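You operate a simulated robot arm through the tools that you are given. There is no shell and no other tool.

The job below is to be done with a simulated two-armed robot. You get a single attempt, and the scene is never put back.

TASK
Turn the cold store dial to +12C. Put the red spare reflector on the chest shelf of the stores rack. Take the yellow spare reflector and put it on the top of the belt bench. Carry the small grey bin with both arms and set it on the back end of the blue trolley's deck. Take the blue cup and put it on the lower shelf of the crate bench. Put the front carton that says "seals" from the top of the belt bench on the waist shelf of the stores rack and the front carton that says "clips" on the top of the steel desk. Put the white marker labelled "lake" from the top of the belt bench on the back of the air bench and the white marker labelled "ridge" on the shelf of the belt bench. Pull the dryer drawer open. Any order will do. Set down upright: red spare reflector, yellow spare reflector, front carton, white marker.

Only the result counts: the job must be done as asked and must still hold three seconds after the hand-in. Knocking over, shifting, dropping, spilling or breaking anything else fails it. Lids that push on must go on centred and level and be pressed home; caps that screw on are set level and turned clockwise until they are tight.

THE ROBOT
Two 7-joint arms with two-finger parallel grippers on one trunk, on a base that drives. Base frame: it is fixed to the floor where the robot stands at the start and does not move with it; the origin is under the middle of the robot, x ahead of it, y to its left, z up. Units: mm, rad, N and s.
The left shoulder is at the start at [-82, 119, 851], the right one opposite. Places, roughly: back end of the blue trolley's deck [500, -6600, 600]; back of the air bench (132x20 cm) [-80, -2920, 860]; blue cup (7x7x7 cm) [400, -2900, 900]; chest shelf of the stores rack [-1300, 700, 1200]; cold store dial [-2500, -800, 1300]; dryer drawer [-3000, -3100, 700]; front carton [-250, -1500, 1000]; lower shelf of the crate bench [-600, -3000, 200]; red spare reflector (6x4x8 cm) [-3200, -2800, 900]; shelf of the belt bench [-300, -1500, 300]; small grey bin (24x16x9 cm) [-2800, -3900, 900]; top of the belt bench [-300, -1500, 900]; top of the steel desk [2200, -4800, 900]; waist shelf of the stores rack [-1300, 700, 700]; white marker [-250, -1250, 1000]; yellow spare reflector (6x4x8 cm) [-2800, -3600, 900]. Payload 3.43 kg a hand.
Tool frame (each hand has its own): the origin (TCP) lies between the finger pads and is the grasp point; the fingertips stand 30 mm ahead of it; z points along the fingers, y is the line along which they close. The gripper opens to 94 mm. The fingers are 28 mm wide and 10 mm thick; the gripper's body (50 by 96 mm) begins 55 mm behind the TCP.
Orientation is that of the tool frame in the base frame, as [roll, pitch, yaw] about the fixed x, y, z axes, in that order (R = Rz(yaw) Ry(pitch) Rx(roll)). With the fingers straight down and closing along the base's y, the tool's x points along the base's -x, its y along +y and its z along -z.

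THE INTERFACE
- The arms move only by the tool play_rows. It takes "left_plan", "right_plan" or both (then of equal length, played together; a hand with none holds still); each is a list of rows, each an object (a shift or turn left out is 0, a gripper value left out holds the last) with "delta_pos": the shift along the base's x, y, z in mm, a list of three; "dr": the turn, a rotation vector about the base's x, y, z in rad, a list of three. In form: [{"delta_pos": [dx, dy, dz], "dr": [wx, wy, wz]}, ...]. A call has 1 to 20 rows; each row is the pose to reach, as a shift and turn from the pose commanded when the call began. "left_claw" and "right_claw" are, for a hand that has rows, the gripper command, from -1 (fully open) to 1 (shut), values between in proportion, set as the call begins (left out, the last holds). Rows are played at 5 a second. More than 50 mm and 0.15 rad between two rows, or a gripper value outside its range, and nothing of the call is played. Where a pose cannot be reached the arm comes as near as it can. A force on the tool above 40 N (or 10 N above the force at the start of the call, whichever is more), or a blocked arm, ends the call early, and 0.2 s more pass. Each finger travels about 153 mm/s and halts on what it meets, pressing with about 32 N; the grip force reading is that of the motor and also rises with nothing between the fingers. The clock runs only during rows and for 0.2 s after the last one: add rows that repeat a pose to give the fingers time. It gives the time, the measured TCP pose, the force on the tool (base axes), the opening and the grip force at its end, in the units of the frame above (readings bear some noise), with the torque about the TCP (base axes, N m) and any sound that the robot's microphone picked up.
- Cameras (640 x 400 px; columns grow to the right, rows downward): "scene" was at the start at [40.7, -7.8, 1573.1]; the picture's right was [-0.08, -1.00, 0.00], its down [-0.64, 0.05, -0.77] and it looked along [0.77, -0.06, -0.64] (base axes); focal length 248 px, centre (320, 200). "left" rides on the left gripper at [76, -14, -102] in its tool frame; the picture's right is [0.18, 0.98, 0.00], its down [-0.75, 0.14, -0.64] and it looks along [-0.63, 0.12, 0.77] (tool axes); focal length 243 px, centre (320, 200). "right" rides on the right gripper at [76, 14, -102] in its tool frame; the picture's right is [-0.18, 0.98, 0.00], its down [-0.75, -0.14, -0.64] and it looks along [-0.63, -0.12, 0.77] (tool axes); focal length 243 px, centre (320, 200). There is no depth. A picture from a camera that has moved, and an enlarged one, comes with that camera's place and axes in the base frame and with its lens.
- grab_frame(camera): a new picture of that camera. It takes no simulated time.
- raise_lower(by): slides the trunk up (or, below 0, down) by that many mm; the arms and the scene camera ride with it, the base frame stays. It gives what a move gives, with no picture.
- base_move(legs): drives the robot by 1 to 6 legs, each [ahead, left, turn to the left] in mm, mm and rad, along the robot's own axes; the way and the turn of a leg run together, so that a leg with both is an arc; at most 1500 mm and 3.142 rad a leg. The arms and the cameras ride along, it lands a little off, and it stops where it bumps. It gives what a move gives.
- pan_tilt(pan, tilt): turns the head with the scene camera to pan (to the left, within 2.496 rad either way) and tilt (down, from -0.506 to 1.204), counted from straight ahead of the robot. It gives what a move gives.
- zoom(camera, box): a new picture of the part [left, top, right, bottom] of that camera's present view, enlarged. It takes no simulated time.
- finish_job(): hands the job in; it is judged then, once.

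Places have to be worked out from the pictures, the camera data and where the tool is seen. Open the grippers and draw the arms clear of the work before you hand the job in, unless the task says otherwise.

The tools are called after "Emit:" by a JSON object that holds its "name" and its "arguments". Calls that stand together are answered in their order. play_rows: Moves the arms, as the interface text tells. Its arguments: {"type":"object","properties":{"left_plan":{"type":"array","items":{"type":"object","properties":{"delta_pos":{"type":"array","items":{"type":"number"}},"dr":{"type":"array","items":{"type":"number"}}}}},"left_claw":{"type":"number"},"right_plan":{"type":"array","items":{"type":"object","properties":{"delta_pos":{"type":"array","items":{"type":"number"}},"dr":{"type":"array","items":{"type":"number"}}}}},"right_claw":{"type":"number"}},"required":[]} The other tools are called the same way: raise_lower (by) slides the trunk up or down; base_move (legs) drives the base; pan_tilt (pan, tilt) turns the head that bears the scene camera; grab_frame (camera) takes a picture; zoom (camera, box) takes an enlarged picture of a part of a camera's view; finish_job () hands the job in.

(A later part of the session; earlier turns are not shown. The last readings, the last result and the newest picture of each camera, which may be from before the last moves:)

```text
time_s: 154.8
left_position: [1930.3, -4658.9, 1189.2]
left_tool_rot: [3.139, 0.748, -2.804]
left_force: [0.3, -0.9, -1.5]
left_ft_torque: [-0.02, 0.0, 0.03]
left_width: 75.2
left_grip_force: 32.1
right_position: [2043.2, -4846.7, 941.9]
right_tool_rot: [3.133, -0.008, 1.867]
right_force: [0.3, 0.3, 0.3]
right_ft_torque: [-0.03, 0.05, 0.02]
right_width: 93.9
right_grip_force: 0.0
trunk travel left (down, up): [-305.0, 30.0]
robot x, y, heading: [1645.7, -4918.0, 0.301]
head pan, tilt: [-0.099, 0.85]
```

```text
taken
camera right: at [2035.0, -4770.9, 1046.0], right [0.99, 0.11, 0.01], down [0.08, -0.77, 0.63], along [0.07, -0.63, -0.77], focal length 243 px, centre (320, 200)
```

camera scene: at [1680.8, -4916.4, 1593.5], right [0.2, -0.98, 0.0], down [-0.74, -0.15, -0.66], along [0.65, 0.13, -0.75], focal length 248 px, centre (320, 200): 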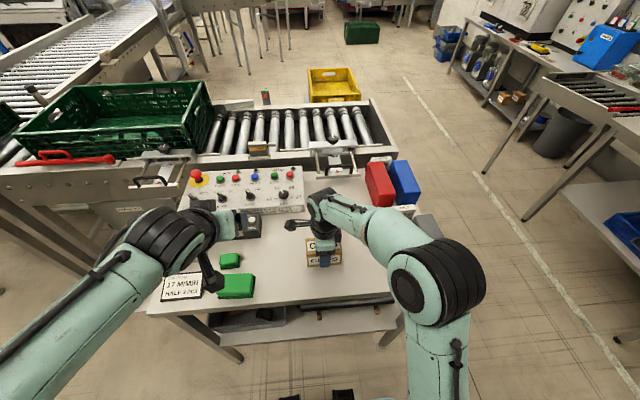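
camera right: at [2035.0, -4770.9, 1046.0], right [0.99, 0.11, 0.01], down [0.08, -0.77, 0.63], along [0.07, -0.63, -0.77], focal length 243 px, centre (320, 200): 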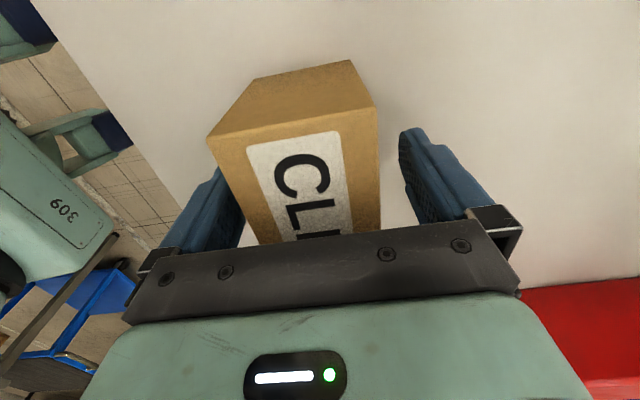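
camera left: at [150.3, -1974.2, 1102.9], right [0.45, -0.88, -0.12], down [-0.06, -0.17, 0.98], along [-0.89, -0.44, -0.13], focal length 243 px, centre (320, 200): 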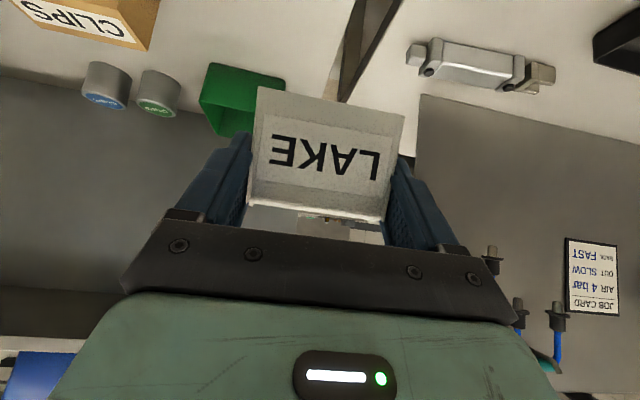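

The carton is close to the near finger; I'll shift the hand 7 mm toward me to centre, then lift clear.

Emit:
{"name": "play_rows", "arguments": {"right_plan": [{"delta_pos": [-7, -2, 0]}, {"delta_pos": [-7, -2, 0]}, {"delta_pos": [-7, -2, 30]}, {"delta_pos": [-7, -2, 75]}, {"delta_pos": [-7, -2, 120]}, {"delta_pos": [-10, -5, 165]}, {"delta_pos": [-40, -20, 200]}]}}

Emit:
{"name": "grab_frame", "arguments": {"camera": "right"}}

Emit:
{"name": "grab_frame", "arguments": {"camera": "scene"}}

```text
time_s: 156.4
left_position: [1930.8, -4660.8, 1190.3]
left_tool_rot: [3.14, 0.751, -2.806]
left_force: [0.0, -0.3, -0.6]
left_ft_torque: [0.0, -0.04, 0.02]
left_width: 75.3
left_grip_force: 31.5
right_position: [2001.3, -4866.1, 1140.0]
right_tool_rot: [3.133, -0.007, 1.868]
right_force: [-0.2, 0.7, 0.6]
right_ft_torque: [0.02, -0.03, -0.03]
right_width: 94.0
right_grip_force: 0.1
trunk travel left (down, up): [-305.0, 30.0]
robot x, y, heading: [1647.9, -4916.1, 0.302]
head pan, tilt: [-0.099, 0.85]
```

```text
taken
camera right: at [1992.9, -4790.6, 1244.3], right [0.99, 0.11, 0.01], down [0.08, -0.77, 0.63], along [0.08, -0.63, -0.77], focal length 243 px, centre (320, 200)
```

right: 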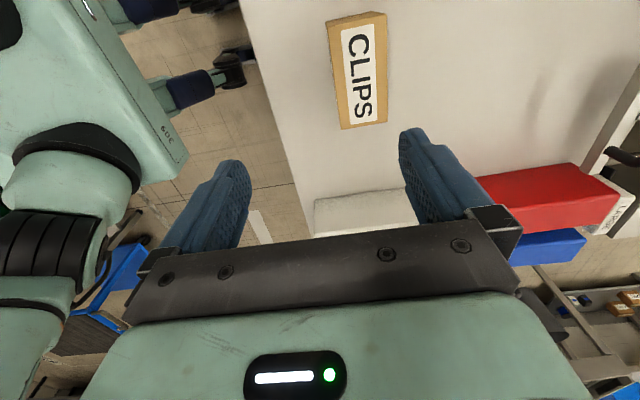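

```text
taken
camera scene: at [1679.0, -4918.0, 1593.5], right [0.2, -0.98, 0.0], down [-0.74, -0.15, -0.66], along [0.65, 0.13, -0.75], focal length 248 px, centre (320, 200)
```

scene: 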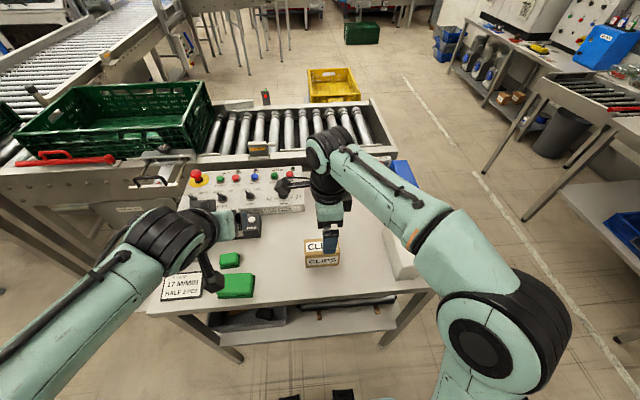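

CLIPS stands upright on the desk. Now I'll turn the right wrist back to normal, back away from the desk and turn up the aisle toward the blue cup.

Emit:
{"name": "play_rows", "arguments": {"right_plan": [{"delta_pos": [2, -6, 0], "dr": [0, 0, 0.131]}, {"delta_pos": [4, -12, 0], "dr": [0, 0, 0.262]}, {"delta_pos": [6, -18, 0], "dr": [0, 0, 0.393]}, {"delta_pos": [8, -24, 0], "dr": [0, 0, 0.524]}, {"delta_pos": [10, -30, 0], "dr": [0, 0, 0.655]}, {"delta_pos": [12, -36, 0], "dr": [0, 0, 0.786]}, {"delta_pos": [14, -42, 0], "dr": [0, 0, 0.917]}, {"delta_pos": [16, -48, 0], "dr": [0, 0, 1.048]}, {"delta_pos": [18, -54, 0], "dr": [0, 0, 1.179]}, {"delta_pos": [20, -60, 0], "dr": [0, 0, 1.31]}, {"delta_pos": [20, -66, 0], "dr": [0, 0, 1.441]}, {"delta_pos": [20, -66, 0], "dr": [0, 0, 1.571]}]}}

Emit:
{"name": "base_move", "arguments": {"legs": [[-150, 0, 0], [0, 0, 1.575]]}}

Emit:
{"name": "pan_tilt", "arguments": {"pan": 0.2, "tilt": 0.4}}

Emit:
{"name": "grab_frame", "arguments": {"camera": "scene"}}

```text
time_s: 159.0
left_position: [1930.0, -4660.8, 1189.8]
left_tool_rot: [3.141, 0.748, -2.804]
left_force: [-0.3, -1.0, -0.6]
left_ft_torque: [-0.01, -0.03, 0.02]
left_width: 75.3
left_grip_force: 32.5
right_position: [2023.7, -4931.1, 1141.2]
right_tool_rot: [3.135, -0.011, -2.842]
right_force: [-0.1, 0.8, -0.8]
right_ft_torque: [0.0, 0.0, 0.0]
right_width: 94.0
right_grip_force: 0.1
trunk travel left (down, up): [-305.0, 30.0]
robot x, y, heading: [1648.2, -4917.7, 0.304]
head pan, tilt: [-0.099, 0.85]
```

```text
time_s: 164.2
left_position: [1236.3, -4685.4, 1189.8]
left_tool_rot: [3.141, 0.749, -1.218]
left_force: [0.0, 0.2, 0.3]
left_ft_torque: [-0.03, 0.0, 0.0]
left_width: 75.2
left_grip_force: 32.4
right_position: [1503.9, -4586.4, 1142.0]
right_tool_rot: [3.134, -0.01, -1.255]
right_force: [0.4, 0.4, 0.1]
right_ft_torque: [0.0, -0.02, 0.0]
right_width: 93.9
right_grip_force: 0.0
trunk travel left (down, up): [-305.0, 30.0]
robot x, y, heading: [1498.3, -4960.4, 1.891]
head pan, tilt: [-0.099, 0.85]
```

```text
time_s: 165.2
left_position: [1235.3, -4685.2, 1189.2]
left_tool_rot: [3.141, 0.749, -1.216]
left_force: [-0.1, 0.2, 0.3]
left_ft_torque: [-0.04, 0.0, 0.02]
left_width: 75.3
left_grip_force: 31.4
right_position: [1505.1, -4585.9, 1142.7]
right_tool_rot: [3.134, -0.01, -1.255]
right_force: [-0.8, -0.1, -0.2]
right_ft_torque: [0.02, -0.02, 0.0]
right_width: 94.2
right_grip_force: 0.0
trunk travel left (down, up): [-305.0, 30.0]
robot x, y, heading: [1497.3, -4962.8, 1.891]
head pan, tilt: [0.201, 0.4]
```

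```text
taken
camera scene: at [1466.3, -4927.1, 1632.6], right [0.87, 0.5, 0.0], down [0.19, -0.34, -0.92], along [-0.46, 0.8, -0.39], focal length 248 px, centre (320, 200)
```

scene: 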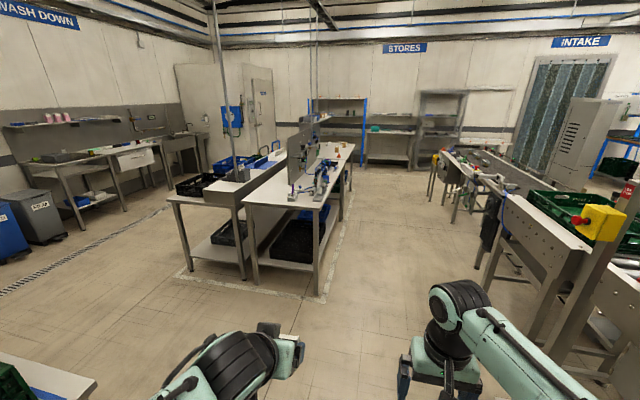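

Great overview of the island: air bench (right) and crate bench (left, with crates). I'll zoom in to study the far ends.

Emit:
{"name": "zoom", "arguments": {"camera": "scene", "box": [150, 110, 370, 310]}}

Emit:
{"name": "zoom", "arguments": {"camera": "scene", "box": [0, 90, 160, 260]}}

```text
2.00 times, centred on (260, 210) of scene
camera zoom: at [1466.3, -4927.1, 1632.6], right [0.87, 0.5, 0.0], down [0.19, -0.34, -0.92], along [-0.46, 0.8, -0.39], focal length 497 px, centre (440, 180)
```

zoom: 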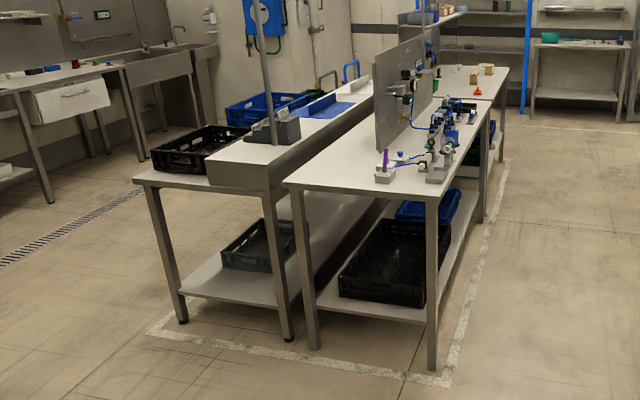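

```text
2.35 times, centred on (80, 175) of scene
camera zoom: at [1466.3, -4927.1, 1632.6], right [0.87, 0.5, 0.0], down [0.19, -0.34, -0.92], along [-0.46, 0.8, -0.39], focal length 585 px, centre (885, 259)
```

zoom: 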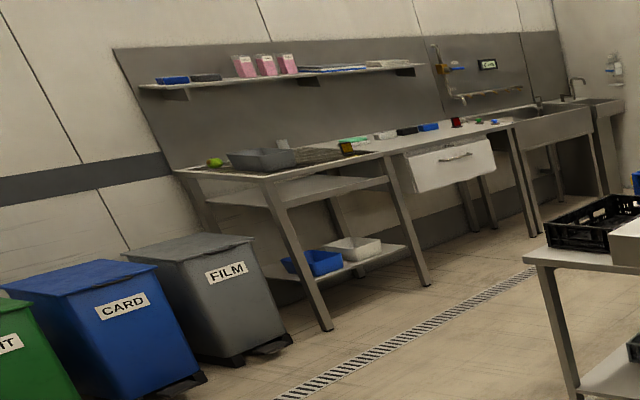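

The far ends are well accessible. I'll place LAKE first: drive to the far end of the air bench, in line with the strip behind its panel.

Emit:
{"name": "base_move", "arguments": {"legs": [[700, 0, -0.015], [560, 700, 0]]}}

Emit:
{"name": "pan_tilt", "arguments": {"pan": 0.2, "tilt": 0.65}}

Emit:
{"name": "grab_frame", "arguments": {"camera": "scene"}}

```text
time_s: 175.1
left_position: [188.4, -3655.8, 1189.5]
left_tool_rot: [3.142, 0.748, -1.24]
left_force: [-0.4, -0.7, -1.6]
left_ft_torque: [-0.04, -0.02, 0.0]
left_width: 75.2
left_grip_force: 32.3
right_position: [461.3, -3564.6, 1141.3]
right_tool_rot: [3.134, -0.01, -1.28]
right_force: [0.5, 0.2, 0.1]
right_ft_torque: [0.0, 0.03, 0.01]
right_width: 93.9
right_grip_force: 0.0
trunk travel left (down, up): [-305.0, 30.0]
robot x, y, heading: [445.1, -3939.6, 1.868]
head pan, tilt: [0.201, 0.4]
```

```text
time_s: 175.8
left_position: [187.8, -3656.8, 1189.2]
left_tool_rot: [3.139, 0.748, -1.243]
left_force: [-0.2, 0.8, -0.3]
left_ft_torque: [0.0, 0.01, -0.02]
left_width: 75.3
left_grip_force: 31.6
right_position: [461.3, -3563.8, 1141.6]
right_tool_rot: [3.133, -0.012, -1.278]
right_force: [-0.1, 0.3, 0.3]
right_ft_torque: [0.01, -0.01, 0.01]
right_width: 94.2
right_grip_force: 0.0
trunk travel left (down, up): [-305.0, 30.0]
robot x, y, heading: [443.4, -3936.7, 1.872]
head pan, tilt: [0.201, 0.649]
```

```text
taken
camera scene: at [416.7, -3908.4, 1610.2], right [0.88, 0.48, 0.0], down [0.29, -0.53, -0.8], along [-0.38, 0.7, -0.6], focal length 248 px, centre (320, 200)
```

scene: 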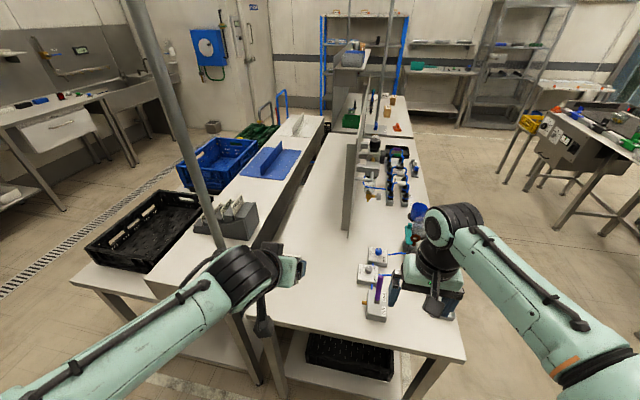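

Back strip: u up to ≈3426, v 844–1044, clear near this end (panel stops at u≈3116). I'll drive 80 mm closer and then extend the left hand with LAKE over the strip.

Emit:
{"name": "base_move", "arguments": {"legs": [[80, 20, 0]]}}

Emit:
{"name": "pan_tilt", "arguments": {"pan": 0.1, "tilt": 0.85}}

Emit:
{"name": "grab_frame", "arguments": {"camera": "scene"}}

Emit:
{"name": "grab_frame", "arguments": {"camera": "left"}}

```text
time_s: 176.9
left_position: [145.1, -3585.3, 1189.5]
left_tool_rot: [3.14, 0.748, -1.24]
left_force: [-0.6, 0.4, -0.9]
left_ft_torque: [-0.01, 0.0, -0.04]
left_width: 75.1
left_grip_force: 32.0
right_position: [417.9, -3494.3, 1141.9]
right_tool_rot: [3.134, -0.011, -1.279]
right_force: [-0.5, -0.2, 0.1]
right_ft_torque: [0.02, -0.02, 0.0]
right_width: 94.0
right_grip_force: 0.1
trunk travel left (down, up): [-305.0, 30.0]
robot x, y, heading: [404.7, -3870.6, 1.867]
head pan, tilt: [0.201, 0.649]
```

```text
time_s: 177.6
left_position: [145.0, -3586.9, 1190.3]
left_tool_rot: [3.139, 0.748, -1.239]
left_force: [-0.3, -0.2, -0.8]
left_ft_torque: [0.0, -0.03, -0.01]
left_width: 75.2
left_grip_force: 31.8
right_position: [417.6, -3494.1, 1141.8]
right_tool_rot: [3.133, -0.01, -1.277]
right_force: [-0.3, 0.3, 0.2]
right_ft_torque: [-0.02, -0.01, 0.0]
right_width: 93.9
right_grip_force: 0.0
trunk travel left (down, up): [-305.0, 30.0]
robot x, y, heading: [403.7, -3870.8, 1.868]
head pan, tilt: [0.099, 0.85]
```

```text
taken
camera scene: at [384.7, -3841.9, 1593.6], right [0.92, 0.39, 0.0], down [0.29, -0.69, -0.66], along [-0.26, 0.61, -0.75], focal length 248 px, centre (320, 200)
```

scene: 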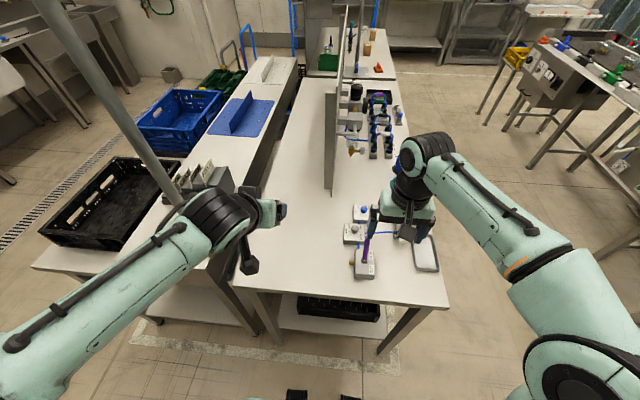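

```text
taken
camera left: at [200.4, -3699.0, 1213.0], right [-0.89, -0.45, -0.12], down [-0.17, 0.06, 0.98], along [-0.43, 0.89, -0.13], focal length 243 px, centre (320, 200)
```

left: 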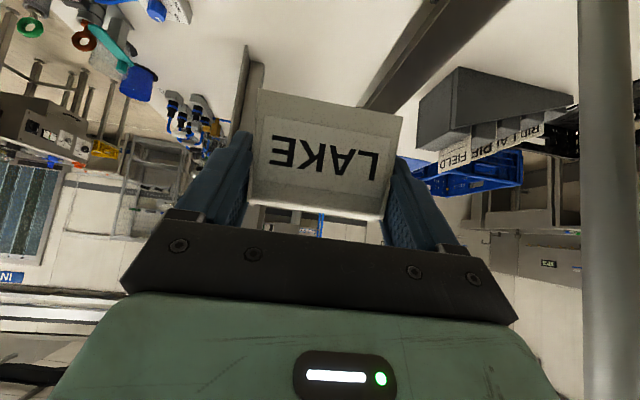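

The strip is clear below. Moving LAKE over (u 3353, v 940) and down to z≈925.

Emit:
{"name": "play_rows", "arguments": {"left_plan": [{"delta_pos": [-8, 18, -30]}, {"delta_pos": [-16, 36, -65]}, {"delta_pos": [-24, 54, -100]}, {"delta_pos": [-32, 72, -135]}, {"delta_pos": [-40, 90, -175]}, {"delta_pos": [-47, 105, -215]}, {"delta_pos": [-47, 105, -255]}, {"delta_pos": [-47, 105, -265]}, {"delta_pos": [-47, 105, -265]}]}}

Emit:
{"name": "grab_frame", "arguments": {"camera": "left"}}

Emit:
{"name": "grab_frame", "arguments": {"camera": "scene"}}

```text
time_s: 179.6
left_position: [97.8, -3480.8, 927.2]
left_tool_rot: [3.14, 0.749, -1.239]
left_force: [0.1, -1.0, -0.6]
left_ft_torque: [-0.01, 0.01, 0.03]
left_width: 75.2
left_grip_force: 32.0
right_position: [417.3, -3493.8, 1142.0]
right_tool_rot: [3.135, -0.009, -1.279]
right_force: [0.6, -0.2, -1.0]
right_ft_torque: [0.0, 0.03, -0.02]
right_width: 93.9
right_grip_force: 0.1
trunk travel left (down, up): [-305.0, 30.0]
robot x, y, heading: [399.9, -3871.4, 1.867]
head pan, tilt: [0.099, 0.85]
```

```text
taken
camera left: at [152.8, -3594.4, 950.6], right [-0.89, -0.45, -0.12], down [-0.17, 0.06, 0.98], along [-0.43, 0.89, -0.13], focal length 243 px, centre (320, 200)
```

left: 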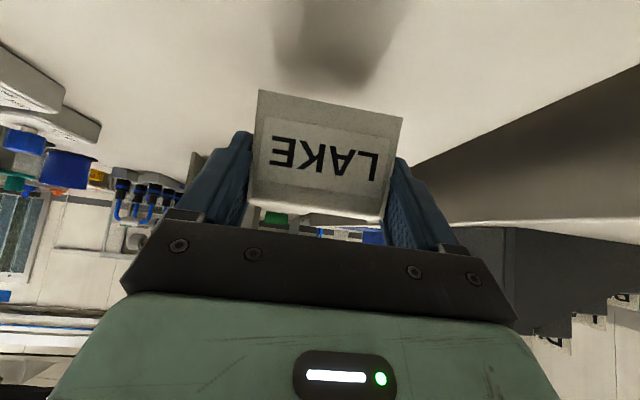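

```text
taken
camera scene: at [384.8, -3842.0, 1593.5], right [0.92, 0.39, 0.0], down [0.29, -0.69, -0.66], along [-0.25, 0.61, -0.75], focal length 248 px, centre (320, 200)
```

scene: 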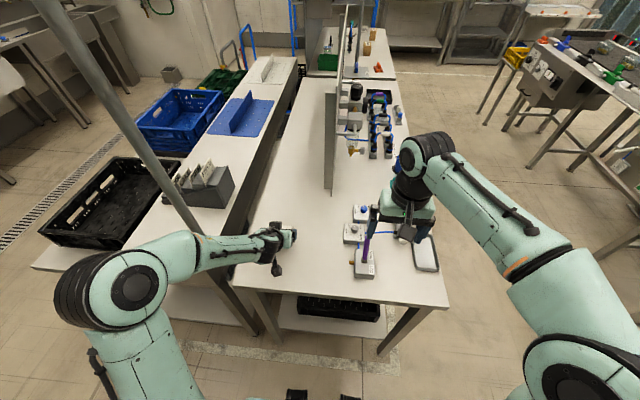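

LAKE is right over the clear back strip. Lowering to just above the surface and then stepping down gently.

Emit:
{"name": "play_rows", "arguments": {"left_plan": [{"delta_pos": [0, 0, -10]}, {"delta_pos": [0, 0, -20]}, {"delta_pos": [0, 0, -20]}]}}

Emit:
{"name": "play_rows", "arguments": {"left_plan": [{"delta_pos": [0, 0, -2]}, {"delta_pos": [0, 0, -4]}, {"delta_pos": [0, 0, -4]}]}}

```text
time_s: 180.4
left_position: [97.2, -3480.0, 906.1]
left_tool_rot: [3.141, 0.748, -1.24]
left_force: [-0.7, 0.1, 0.2]
left_ft_torque: [-0.02, 0.0, 0.05]
left_width: 75.3
left_grip_force: 31.5
right_position: [417.3, -3492.9, 1142.6]
right_tool_rot: [3.135, -0.01, -1.281]
right_force: [-0.3, -0.1, 0.2]
right_ft_torque: [0.01, -0.02, 0.01]
right_width: 93.8
right_grip_force: 0.2
trunk travel left (down, up): [-305.0, 30.0]
robot x, y, heading: [401.6, -3868.2, 1.861]
head pan, tilt: [0.099, 0.85]
```

```text
time_s: 181.2
left_position: [97.5, -3479.3, 901.5]
left_tool_rot: [3.139, 0.749, -1.24]
left_force: [-0.2, 0.4, -0.5]
left_ft_torque: [0.0, 0.01, 0.01]
left_width: 75.2
left_grip_force: 31.9
right_position: [417.3, -3493.0, 1142.2]
right_tool_rot: [3.135, -0.01, -1.281]
right_force: [0.1, 0.8, 0.1]
right_ft_torque: [-0.03, 0.0, 0.0]
right_width: 93.9
right_grip_force: 0.1
trunk travel left (down, up): [-305.0, 30.0]
robot x, y, heading: [404.1, -3869.6, 1.866]
head pan, tilt: [0.099, 0.85]
```

Not yet touching; two more millimetres.

Emit:
{"name": "play_rows", "arguments": {"left_plan": [{"delta_pos": [0, 0, -1]}, {"delta_pos": [0, 0, -2]}, {"delta_pos": [0, 0, -2]}]}}

```text
time_s: 182.0
left_position: [97.5, -3479.7, 900.9]
left_tool_rot: [3.141, 0.752, -1.238]
left_force: [-0.6, -1.1, 11.0]
left_ft_torque: [0.02, -0.35, 0.0]
left_width: 75.1
left_grip_force: 32.0
right_position: [418.1, -3493.0, 1142.2]
right_tool_rot: [3.135, -0.008, -1.278]
right_force: [0.4, -0.6, -0.2]
right_ft_torque: [0.03, -0.01, -0.03]
right_width: 93.8
right_grip_force: 0.1
trunk travel left (down, up): [-305.0, 30.0]
robot x, y, heading: [404.1, -3870.6, 1.866]
head pan, tilt: [0.099, 0.85]
```

Touching (11 N). Opening the left gripper.

Emit:
{"name": "play_rows", "arguments": {"left_plan": [{"delta_pos": [0, 0, 1]}, {"delta_pos": [0, 0, 1]}, {"delta_pos": [0, 0, 1]}, {"delta_pos": [0, 0, 1]}], "left_claw": -1}}

Emit:
{"name": "grab_frame", "arguments": {"camera": "left"}}

```text
time_s: 183.0
left_position: [97.9, -3480.2, 899.4]
left_tool_rot: [3.14, 0.748, -1.239]
left_force: [-0.2, -1.2, -0.1]
left_ft_torque: [0.03, -0.01, -0.01]
left_width: 94.1
left_grip_force: 0.1
right_position: [417.6, -3494.2, 1141.3]
right_tool_rot: [3.136, -0.011, -1.28]
right_force: [-0.5, -0.4, -0.9]
right_ft_torque: [0.01, 0.01, 0.01]
right_width: 93.8
right_grip_force: 0.1
trunk travel left (down, up): [-305.0, 30.0]
robot x, y, heading: [399.5, -3874.4, 1.869]
head pan, tilt: [0.099, 0.85]
```

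```text
taken
camera left: at [153.7, -3593.8, 923.1], right [-0.89, -0.45, -0.12], down [-0.17, 0.06, 0.98], along [-0.43, 0.89, -0.13], focal length 243 px, centre (320, 200)
```

left: 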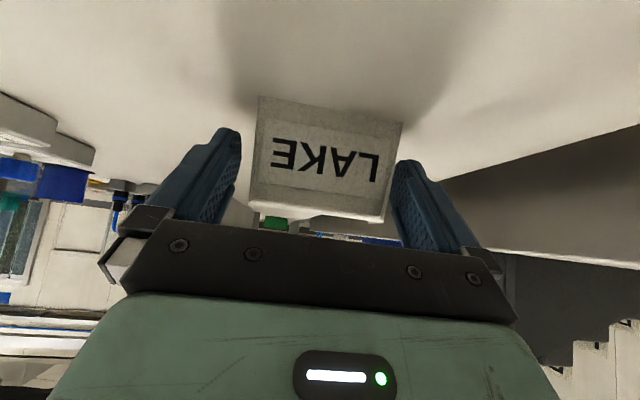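

LAKE stands free. Withdrawing along the tool axis.

Emit:
{"name": "play_rows", "arguments": {"left_plan": [{"delta_pos": [3, -10, 11]}, {"delta_pos": [9, -26, 29]}, {"delta_pos": [18, -51, 59]}, {"delta_pos": [27, -77, 90]}, {"delta_pos": [36, -100, 130]}, {"delta_pos": [45, -115, 170]}]}}

Emit:
{"name": "grab_frame", "arguments": {"camera": "left"}}

Emit:
{"name": "zoom", "arguments": {"camera": "scene", "box": [220, 140, 420, 320]}}

```text
time_s: 184.4
left_position: [142.3, -3597.5, 1067.9]
left_tool_rot: [3.139, 0.751, -1.24]
left_force: [0.4, -0.5, -0.6]
left_ft_torque: [0.0, 0.01, -0.04]
left_width: 94.2
left_grip_force: 0.0
right_position: [416.9, -3493.8, 1142.0]
right_tool_rot: [3.136, -0.009, -1.28]
right_force: [-0.3, -0.2, 0.3]
right_ft_torque: [0.01, -0.02, 0.02]
right_width: 94.3
right_grip_force: 0.0
trunk travel left (down, up): [-305.0, 30.0]
robot x, y, heading: [402.1, -3870.2, 1.866]
head pan, tilt: [0.099, 0.85]
```

```text
taken
camera left: at [197.6, -3711.5, 1090.8], right [-0.89, -0.45, -0.12], down [-0.17, 0.06, 0.98], along [-0.43, 0.89, -0.13], focal length 243 px, centre (320, 200)
```

left: 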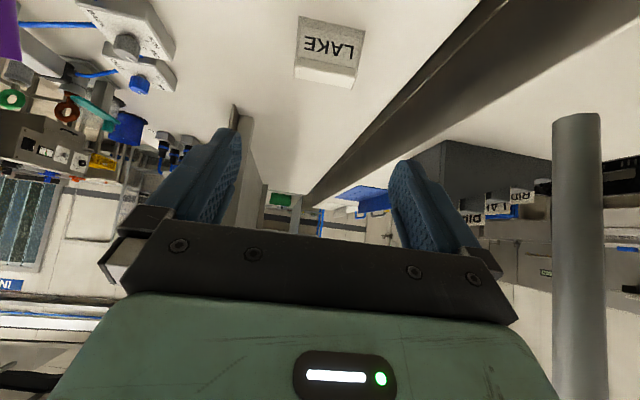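

```text
2.22 times, centred on (320, 230) of scene
camera zoom: at [385.2, -3842.9, 1593.5], right [0.92, 0.39, 0.0], down [0.29, -0.69, -0.66], along [-0.25, 0.61, -0.75], focal length 552 px, centre (320, 133)
```

zoom: 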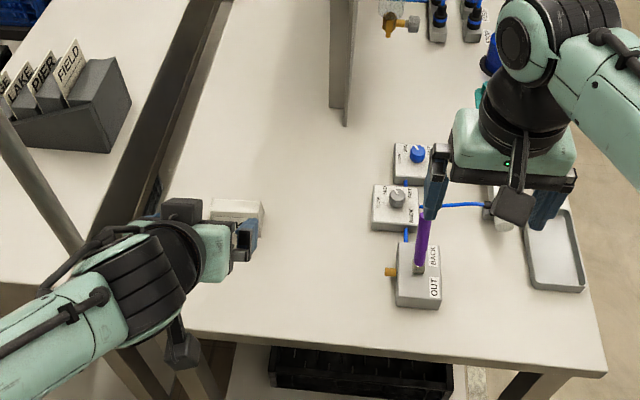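

LAKE stands upright on the back strip. Now I'll back away, straighten the left hand, and drive around into the aisle to fetch the blue cup from the front side of the air bench.

Emit:
{"name": "base_move", "arguments": {"legs": [[-180, 0, 0]]}}

Emit:
{"name": "play_rows", "arguments": {"left_plan": [{"delta_pos": [0, 0, 15], "dr": [-0.118, -0.0407, 0]}, {"delta_pos": [0, 0, 30], "dr": [-0.236, -0.0813, 0]}, {"delta_pos": [0, 0, 45], "dr": [-0.3545, -0.122, 0]}, {"delta_pos": [0, 0, 60], "dr": [-0.4727, -0.1627, 0]}, {"delta_pos": [0, 0, 75], "dr": [-0.591, -0.2033, 0]}, {"delta_pos": [0, 0, 90], "dr": [-0.709, -0.244, 0]}, {"delta_pos": [0, 0, 90], "dr": [-0.709, -0.244, 0]}]}}

Emit:
{"name": "base_move", "arguments": {"legs": [[0, -770, 0], [800, 0, 0]]}}

```text
time_s: 186.0
left_position: [197.7, -3775.7, 1068.2]
left_tool_rot: [3.142, 0.749, -1.236]
left_force: [-0.7, 0.0, -0.5]
left_ft_torque: [-0.02, 0.0, -0.03]
left_width: 94.1
left_grip_force: 0.0
right_position: [472.4, -3672.7, 1143.0]
right_tool_rot: [3.135, -0.008, -1.278]
right_force: [-0.7, -0.3, 1.4]
right_ft_torque: [-0.01, 0.01, 0.02]
right_width: 94.2
right_grip_force: 0.1
trunk travel left (down, up): [-305.0, 30.0]
robot x, y, heading: [458.5, -4052.1, 1.867]
head pan, tilt: [0.099, 0.85]
```

```text
time_s: 187.6
left_position: [198.0, -3776.1, 1157.7]
left_tool_rot: [3.14, 0.0, -1.24]
left_force: [0.2, 1.4, 0.6]
left_ft_torque: [-0.03, 0.0, 0.02]
left_width: 94.0
left_grip_force: 0.0
right_position: [470.7, -3674.0, 1141.2]
right_tool_rot: [3.135, -0.009, -1.277]
right_force: [0.0, -0.1, -0.1]
right_ft_torque: [0.05, 0.02, -0.01]
right_width: 94.2
right_grip_force: 0.0
trunk travel left (down, up): [-305.0, 30.0]
robot x, y, heading: [458.1, -4051.1, 1.871]
head pan, tilt: [0.099, 0.85]
```

```text
time_s: 198.6
left_position: [691.5, -2784.4, 1158.1]
left_tool_rot: [3.14, -0.001, -1.236]
left_force: [0.1, 1.4, 0.1]
left_ft_torque: [0.02, 0.02, -0.02]
left_width: 94.0
left_grip_force: 0.1
right_position: [966.2, -2681.6, 1141.7]
right_tool_rot: [3.134, -0.01, -1.275]
right_force: [-0.3, 0.1, -0.2]
right_ft_torque: [-0.01, -0.02, -0.01]
right_width: 93.9
right_grip_force: 0.1
trunk travel left (down, up): [-305.0, 30.0]
robot x, y, heading: [950.9, -3060.3, 1.866]
head pan, tilt: [0.099, 0.85]
```

Turning to face the air bench and moving in line with the cup.

Emit:
{"name": "base_move", "arguments": {"legs": [[0, 0, 1.575], [40, -165, 0]]}}

Emit:
{"name": "pan_tilt", "arguments": {"pan": -0.2, "tilt": 0.75}}

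Emit:
{"name": "grab_frame", "arguments": {"camera": "scene"}}

Emit:
{"name": "grab_frame", "arguments": {"camera": "right"}}

```text
time_s: 204.6
left_position: [591.1, -3175.0, 1157.5]
left_tool_rot: [3.138, -0.002, 0.345]
left_force: [-0.4, 0.5, -0.9]
left_ft_torque: [0.04, 0.01, -0.02]
left_width: 94.0
left_grip_force: 0.1
right_position: [484.8, -2901.2, 1141.9]
right_tool_rot: [3.135, -0.01, 0.306]
right_force: [0.8, 0.0, 0.4]
right_ft_torque: [0.01, 0.02, -0.04]
right_width: 94.1
right_grip_force: 0.2
trunk travel left (down, up): [-305.0, 30.0]
robot x, y, heading: [862.4, -2910.8, -2.825]
head pan, tilt: [0.099, 0.85]
```

```text
time_s: 205.4
left_position: [591.0, -3175.7, 1159.2]
left_tool_rot: [3.14, 0.002, 0.347]
left_force: [0.3, 0.7, 0.3]
left_ft_torque: [0.03, 0.04, 0.05]
left_width: 93.8
left_grip_force: 0.2
right_position: [483.6, -2902.1, 1141.7]
right_tool_rot: [3.136, -0.011, 0.305]
right_force: [-0.2, 0.5, -0.3]
right_ft_torque: [0.03, -0.01, -0.01]
right_width: 93.9
right_grip_force: 0.0
trunk travel left (down, up): [-305.0, 30.0]
robot x, y, heading: [862.0, -2912.6, -2.823]
head pan, tilt: [-0.201, 0.75]
```

```text
taken
camera scene: at [821.4, -2909.1, 1601.5], right [-0.11, 0.99, 0.0], down [0.68, 0.08, -0.73], along [-0.73, -0.08, -0.68], focal length 248 px, centre (320, 200)
```

scene: 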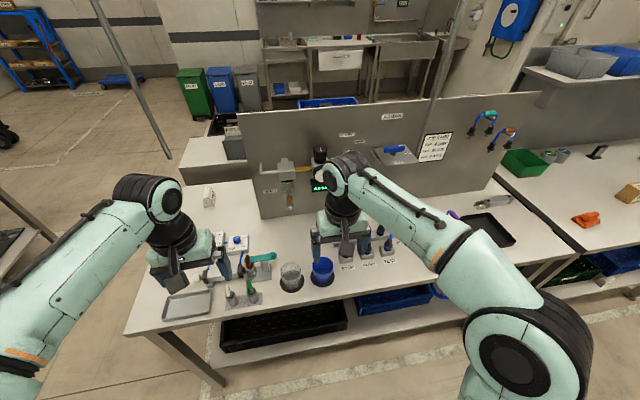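

```text
taken
camera right: at [561.3, -2893.0, 1245.9], right [0.12, -0.99, 0.01], down [-0.77, -0.09, 0.63], along [-0.63, -0.08, -0.77], focal length 243 px, centre (320, 200)
```

right: 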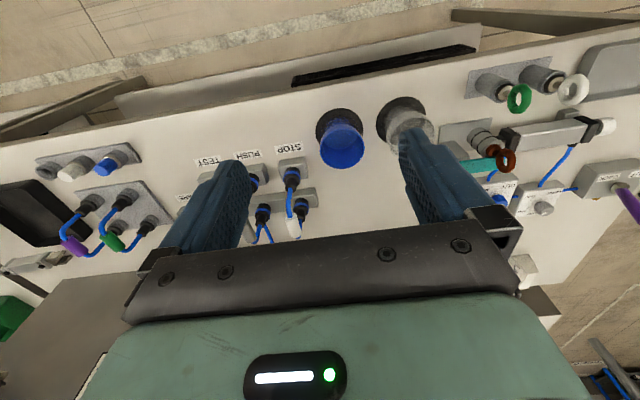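

The cup stands on a dark coaster next to a glass. I'll zoom in for its exact position and the gap to its neighbour.

Emit:
{"name": "zoom", "arguments": {"camera": "right", "box": [260, 70, 480, 210]}}

Emit:
{"name": "zoom", "arguments": {"camera": "scene", "box": [220, 220, 400, 330]}}

```text
2.86 times, centred on (370, 140) of right
camera zoom: at [561.3, -2893.0, 1245.9], right [0.12, -0.99, 0.01], down [-0.77, -0.09, 0.63], along [-0.63, -0.08, -0.77], focal length 693 px, centre (177, 371)
```

zoom: 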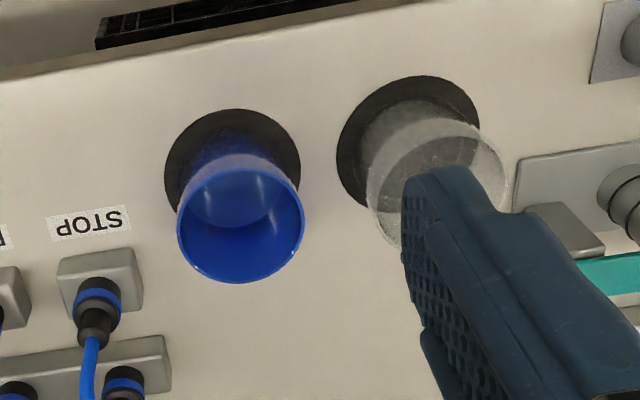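

```text
3.56 times, centred on (310, 275) of scene
camera zoom: at [821.4, -2909.1, 1601.5], right [-0.11, 0.99, 0.0], down [0.68, 0.08, -0.73], along [-0.73, -0.08, -0.68], focal length 884 px, centre (356, -67)
```

zoom: 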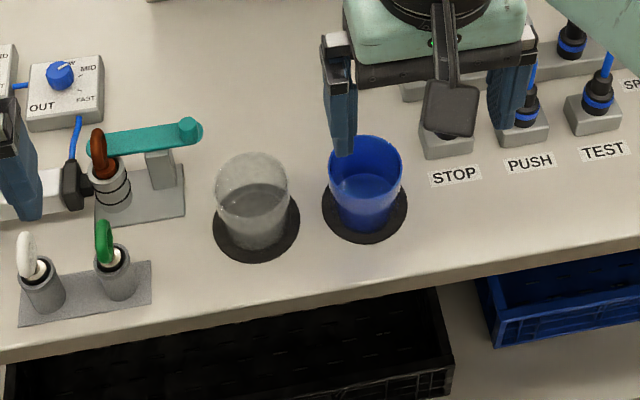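

Cup centre ≈(402,−2944), rim z≈930, glass 100 mm to its left. I'll partly open (80 mm), tilt the right hand forward 0.65 rad and hover above the cup.

Emit:
{"name": "play_rows", "arguments": {"right_plan": [{"delta_pos": [-12, -6, -10], "dr": [-0.0325, 0.1033, 0]}, {"delta_pos": [-25, -13, -25], "dr": [-0.065, 0.2067, 0]}, {"delta_pos": [-38, -20, -45], "dr": [-0.0975, 0.31, 0]}, {"delta_pos": [-50, -27, -70], "dr": [-0.13, 0.4133, 0]}, {"delta_pos": [-62, -34, -95], "dr": [-0.1625, 0.5167, 0]}, {"delta_pos": [-75, -40, -120], "dr": [-0.195, 0.62, 0]}, {"delta_pos": [-75, -40, -130], "dr": [-0.195, 0.62, 0]}, {"delta_pos": [-75, -40, -130], "dr": [-0.195, 0.62, 0]}], "right_claw": -0.7}}

Emit:
{"name": "grab_frame", "arguments": {"camera": "right"}}

Emit:
{"name": "zoom", "arguments": {"camera": "scene", "box": [220, 180, 420, 330]}}

```text
time_s: 207.2
left_position: [592.1, -3175.5, 1159.2]
left_tool_rot: [-3.141, -0.001, 0.345]
left_force: [0.0, -0.5, -0.5]
left_ft_torque: [-0.03, 0.0, 0.0]
left_width: 93.9
left_grip_force: 0.1
right_position: [409.3, -2941.4, 1010.7]
right_tool_rot: [3.135, 0.639, 0.307]
right_force: [-0.8, 0.5, -0.1]
right_ft_torque: [-0.02, -0.01, -0.02]
right_width: 80.0
right_grip_force: 0.1
trunk travel left (down, up): [-305.0, 30.0]
robot x, y, heading: [864.8, -2908.3, -2.832]
head pan, tilt: [-0.201, 0.75]
```

```text
taken
camera right: at [531.9, -2918.4, 1048.1], right [0.16, -0.98, 0.12], down [-0.25, 0.07, 0.96], along [-0.95, -0.18, -0.24], focal length 243 px, centre (320, 200)
```

right: 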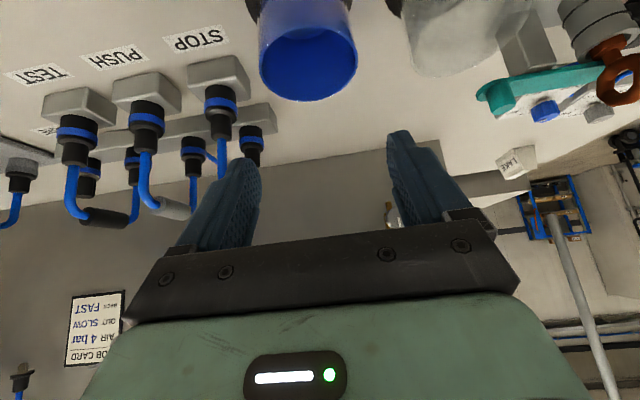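

```text
2.67 times, centred on (320, 255) of scene
camera zoom: at [821.4, -2908.8, 1601.5], right [-0.11, 0.99, 0.0], down [0.68, 0.07, -0.73], along [-0.73, -0.08, -0.68], focal length 663 px, centre (320, 53)
```

zoom: 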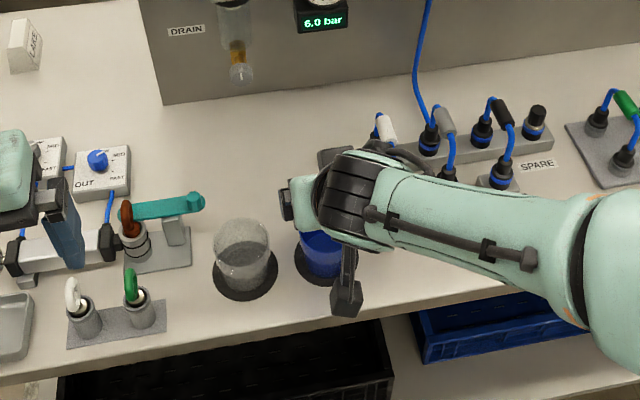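

Centred laterally within 1 mm and fore-aft as intended. Descending to z≈906 and closing on the cup.

Emit:
{"name": "play_rows", "arguments": {"right_plan": [{"delta_pos": [0, 0, -35]}, {"delta_pos": [0, 0, -70]}, {"delta_pos": [0, 0, -104]}, {"delta_pos": [0, 0, -104]}]}}

Emit:
{"name": "grab_frame", "arguments": {"camera": "right"}}

```text
time_s: 208.2
left_position: [590.5, -3176.1, 1157.7]
left_tool_rot: [3.139, 0.0, 0.345]
left_force: [-0.4, 1.0, -0.5]
left_ft_torque: [-0.02, 0.0, 0.01]
left_width: 93.8
left_grip_force: 0.0
right_position: [411.0, -2942.0, 907.7]
right_tool_rot: [3.136, 0.641, 0.307]
right_force: [-0.2, -0.4, 1.4]
right_ft_torque: [0.01, -0.02, 0.0]
right_width: 80.0
right_grip_force: 0.1
trunk travel left (down, up): [-305.0, 30.0]
robot x, y, heading: [863.9, -2912.6, -2.835]
head pan, tilt: [-0.201, 0.75]
```

```text
taken
camera right: at [531.5, -2918.6, 945.6], right [0.16, -0.98, 0.11], down [-0.26, 0.07, 0.96], along [-0.95, -0.18, -0.24], focal length 243 px, centre (320, 200)
```

right: 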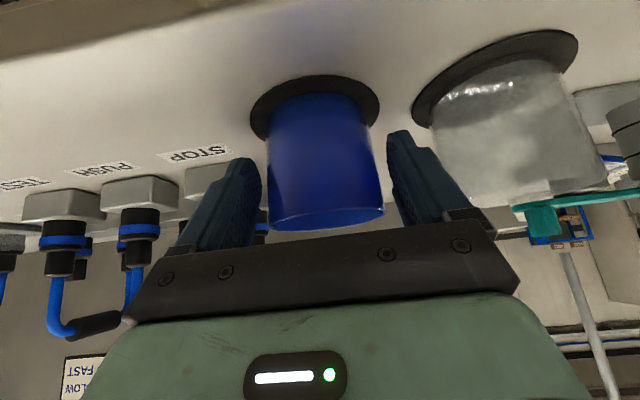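

The cup is between the fingers. Closing.

Emit:
{"name": "play_rows", "arguments": {"right_plan": [{"delta_pos": [0, 0, 0]}, {"delta_pos": [0, 0, 0]}, {"delta_pos": [0, 0, 0]}, {"delta_pos": [0, 0, 0]}], "right_claw": 1}}

Emit:
{"name": "play_rows", "arguments": {"right_plan": [{"delta_pos": [0, 0, 20]}, {"delta_pos": [0, 0, 50]}, {"delta_pos": [0, 0, 95]}, {"delta_pos": [0, 0, 140]}, {"delta_pos": [20, 6, 180]}, {"delta_pos": [50, 16, 210]}, {"delta_pos": [80, 25, 230]}]}}

Emit:
{"name": "grab_frame", "arguments": {"camera": "right"}}

Emit:
{"name": "grab_frame", "arguments": {"camera": "scene"}}

```text
time_s: 209.2
left_position: [590.6, -3175.0, 1157.5]
left_tool_rot: [3.14, -0.001, 0.346]
left_force: [0.1, 0.2, -0.5]
left_ft_torque: [0.02, 0.0, -0.01]
left_width: 94.0
left_grip_force: 0.1
right_position: [408.7, -2942.1, 907.8]
right_tool_rot: [3.135, 0.641, 0.306]
right_force: [-0.6, -0.3, 0.6]
right_ft_torque: [-0.01, 0.01, 0.01]
right_width: 65.6
right_grip_force: 32.6
trunk travel left (down, up): [-305.0, 30.0]
robot x, y, heading: [860.4, -2911.7, -2.833]
head pan, tilt: [-0.201, 0.75]
```

```text
time_s: 210.8
left_position: [591.9, -3176.1, 1158.2]
left_tool_rot: [3.137, -0.001, 0.344]
left_force: [0.2, 0.4, -0.1]
left_ft_torque: [-0.03, 0.0, 0.0]
left_width: 94.0
left_grip_force: 0.0
right_position: [491.7, -2915.5, 1139.5]
right_tool_rot: [3.134, 0.641, 0.308]
right_force: [0.4, -0.2, -0.8]
right_ft_torque: [0.0, -0.03, -0.02]
right_width: 65.2
right_grip_force: 32.1
trunk travel left (down, up): [-305.0, 30.0]
robot x, y, heading: [861.6, -2911.4, -2.833]
head pan, tilt: [-0.201, 0.75]
```

```text
taken
camera right: at [614.1, -2892.0, 1177.1], right [0.16, -0.98, 0.12], down [-0.25, 0.07, 0.96], along [-0.95, -0.18, -0.24], focal length 243 px, centre (320, 200)
```

right: 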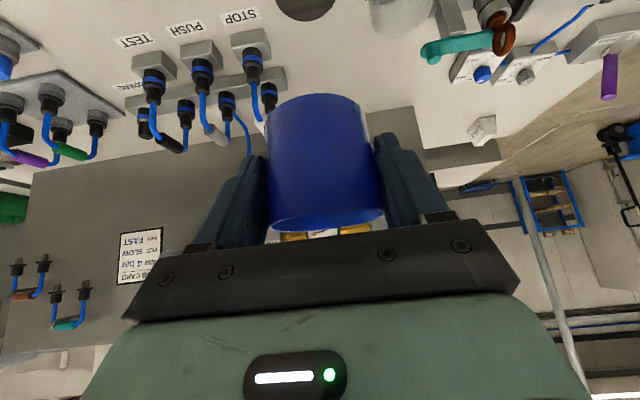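

```text
taken
camera scene: at [822.5, -2908.2, 1601.5], right [-0.11, 0.99, 0.0], down [0.68, 0.07, -0.73], along [-0.73, -0.08, -0.68], focal length 248 px, centre (320, 200)
```

scene: 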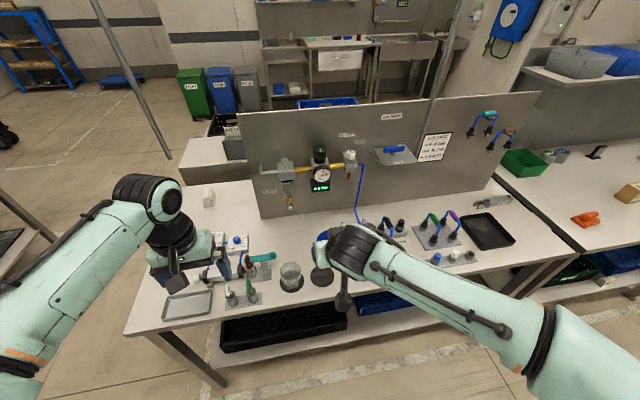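

The cup is held upright. Now driving back around the far end to the crate bench's end, where its lower shelf is free.

Emit:
{"name": "base_move", "arguments": {"legs": [[-60, 0, 0], [0, 0, -1.575], [-840, 0, 0]]}}

Emit:
{"name": "pan_tilt", "arguments": {"pan": 1.2, "tilt": 0.5}}

Emit:
{"name": "grab_frame", "arguments": {"camera": "scene"}}

```text
time_s: 219.7
left_position: [869.4, -3396.3, 1158.4]
left_tool_rot: [3.14, 0.0, -1.304]
left_force: [-0.5, 0.0, -0.5]
left_ft_torque: [-0.01, 0.01, -0.01]
left_width: 94.0
left_grip_force: 0.1
right_position: [1136.2, -3315.7, 1138.8]
right_tool_rot: [3.133, 0.641, -1.341]
right_force: [-0.2, 0.2, 0.1]
right_ft_torque: [-0.01, 0.02, 0.05]
right_width: 64.3
right_grip_force: 32.3
trunk travel left (down, up): [-305.0, 30.0]
robot x, y, heading: [1115.1, -3684.6, 1.808]
head pan, tilt: [-0.201, 0.75]
```

```text
time_s: 221.2
left_position: [868.7, -3396.0, 1157.9]
left_tool_rot: [3.14, -0.001, -1.303]
left_force: [-0.2, 0.5, -0.4]
left_ft_torque: [0.01, 0.03, 0.0]
left_width: 93.9
left_grip_force: 0.1
right_position: [1135.7, -3316.8, 1139.9]
right_tool_rot: [3.135, 0.641, -1.342]
right_force: [0.8, -0.3, -1.1]
right_ft_torque: [-0.03, 0.02, -0.04]
right_width: 64.3
right_grip_force: 31.8
trunk travel left (down, up): [-305.0, 30.0]
robot x, y, heading: [1112.9, -3688.8, 1.807]
head pan, tilt: [1.201, 0.499]
```

```text
taken
camera scene: at [1031.0, -3718.5, 1623.5], right [0.14, 0.99, 0.0], down [0.47, -0.07, -0.88], along [-0.87, 0.12, -0.48], focal length 248 px, centre (320, 200)
```

scene: 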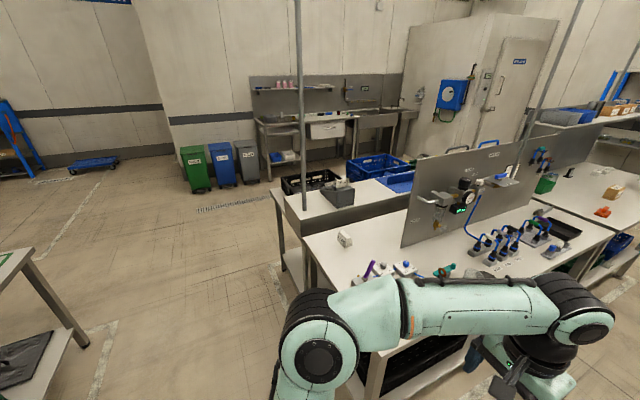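

The grip width changed slightly (65.6→64.3 mm); I'll check the cup in the hand.

Emit:
{"name": "grab_frame", "arguments": {"camera": "right"}}

```text
taken
camera right: at [1151.4, -3439.5, 1176.6], right [-0.99, -0.08, 0.12], down [0.09, 0.25, 0.96], along [-0.11, 0.96, -0.24], focal length 243 px, centre (320, 200)
```

right: 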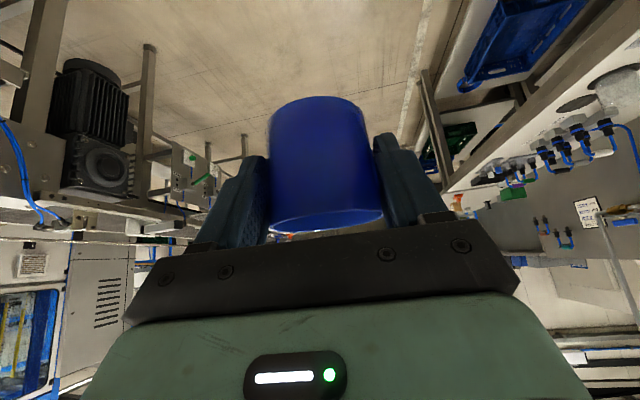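

The cup is steady. Correcting heading and strafing left past the bench ends.

Emit:
{"name": "base_move", "arguments": {"legs": [[-30, 0, 0.066], [0, 770, 0], [0, 750, 0]]}}

Emit:
{"name": "pan_tilt", "arguments": {"pan": 0.0, "tilt": 0.7}}

Emit:
{"name": "grab_frame", "arguments": {"camera": "scene"}}

```text
time_s: 230.7
left_position: [34.3, -3687.3, 1157.4]
left_tool_rot: [-3.13, -0.001, -1.293]
left_force: [7.2, 5.1, 0.6]
left_ft_torque: [-0.35, 0.77, -0.46]
left_width: 93.8
left_grip_force: 0.0
right_position: [284.7, -3596.7, 1138.5]
right_tool_rot: [3.132, 0.641, -1.295]
right_force: [0.0, -0.1, -0.2]
right_ft_torque: [0.01, -0.02, -0.04]
right_width: 63.8
right_grip_force: 32.3
trunk travel left (down, up): [-305.0, 30.0]
robot x, y, heading: [275.5, -3969.4, 1.853]
head pan, tilt: [1.201, 0.499]
stopped in leg 3: the force on the tool passed its limit at 50 N (the readings are from after the stop); the commanded pose is now the measured one
```

```text
time_s: 232.1
left_position: [34.4, -3687.0, 1157.0]
left_tool_rot: [-3.133, -0.001, -1.287]
left_force: [13.5, 5.5, 1.4]
left_ft_torque: [-0.54, 1.29, -0.7]
left_width: 94.0
left_grip_force: 0.1
right_position: [284.2, -3596.9, 1138.9]
right_tool_rot: [3.133, 0.642, -1.296]
right_force: [-0.5, 0.3, -0.1]
right_ft_torque: [-0.01, 0.04, 0.01]
right_width: 63.7
right_grip_force: 32.2
trunk travel left (down, up): [-305.0, 30.0]
robot x, y, heading: [275.0, -3967.7, 1.853]
head pan, tilt: [0.0, 0.7]
```

```text
taken
camera scene: at [267.2, -3929.4, 1605.8], right [0.96, 0.28, 0.0], down [0.18, -0.62, -0.76], along [-0.21, 0.73, -0.64], focal length 248 px, centre (320, 200)
```

scene: 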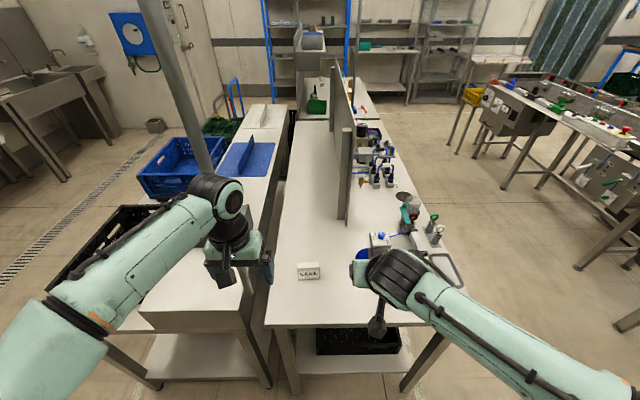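

The left hand brushed the vertical pole at the crate bench. I'll back off to the right at once, then retreat before going left again.

Emit:
{"name": "base_move", "arguments": {"legs": [[0, -60, 0]]}}

Emit:
{"name": "grab_frame", "arguments": {"camera": "left"}}

Emit:
{"name": "grab_frame", "arguments": {"camera": "scene"}}

```text
time_s: 233.3
left_position: [89.3, -3671.2, 1158.5]
left_tool_rot: [-3.132, -0.001, -1.287]
left_force: [1.0, 0.3, -0.8]
left_ft_torque: [-0.02, 0.0, -0.02]
left_width: 94.1
left_grip_force: 0.0
right_position: [341.9, -3581.2, 1139.9]
right_tool_rot: [3.133, 0.64, -1.297]
right_force: [1.0, -0.3, -0.1]
right_ft_torque: [0.0, 0.03, 0.02]
right_width: 64.0
right_grip_force: 32.1
trunk travel left (down, up): [-305.0, 30.0]
robot x, y, heading: [335.2, -3949.2, 1.847]
head pan, tilt: [0.0, 0.7]
```

```text
taken
camera left: at [123.3, -3740.6, 1260.7], right [-0.89, -0.45, -0.01], down [-0.35, 0.68, 0.64], along [-0.28, 0.57, -0.77], focal length 243 px, centre (320, 200)
```

left: 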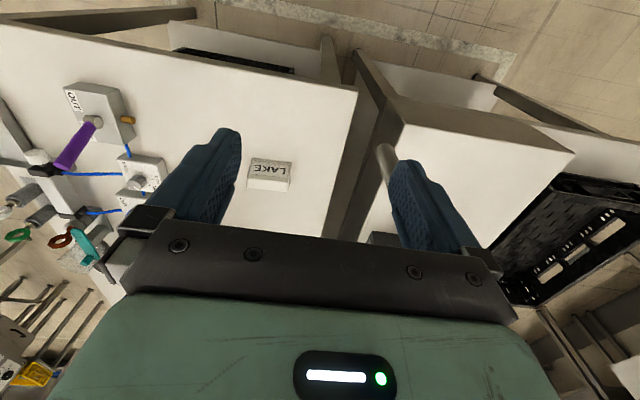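

```text
taken
camera scene: at [321.9, -3914.0, 1605.8], right [0.96, 0.28, 0.0], down [0.18, -0.62, -0.76], along [-0.21, 0.74, -0.64], focal length 248 px, centre (320, 200)
```

scene: 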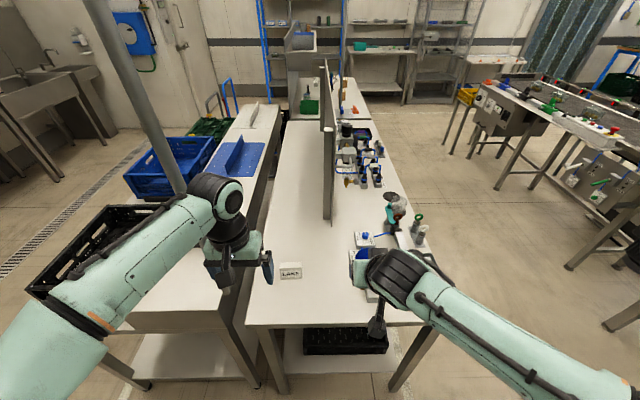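

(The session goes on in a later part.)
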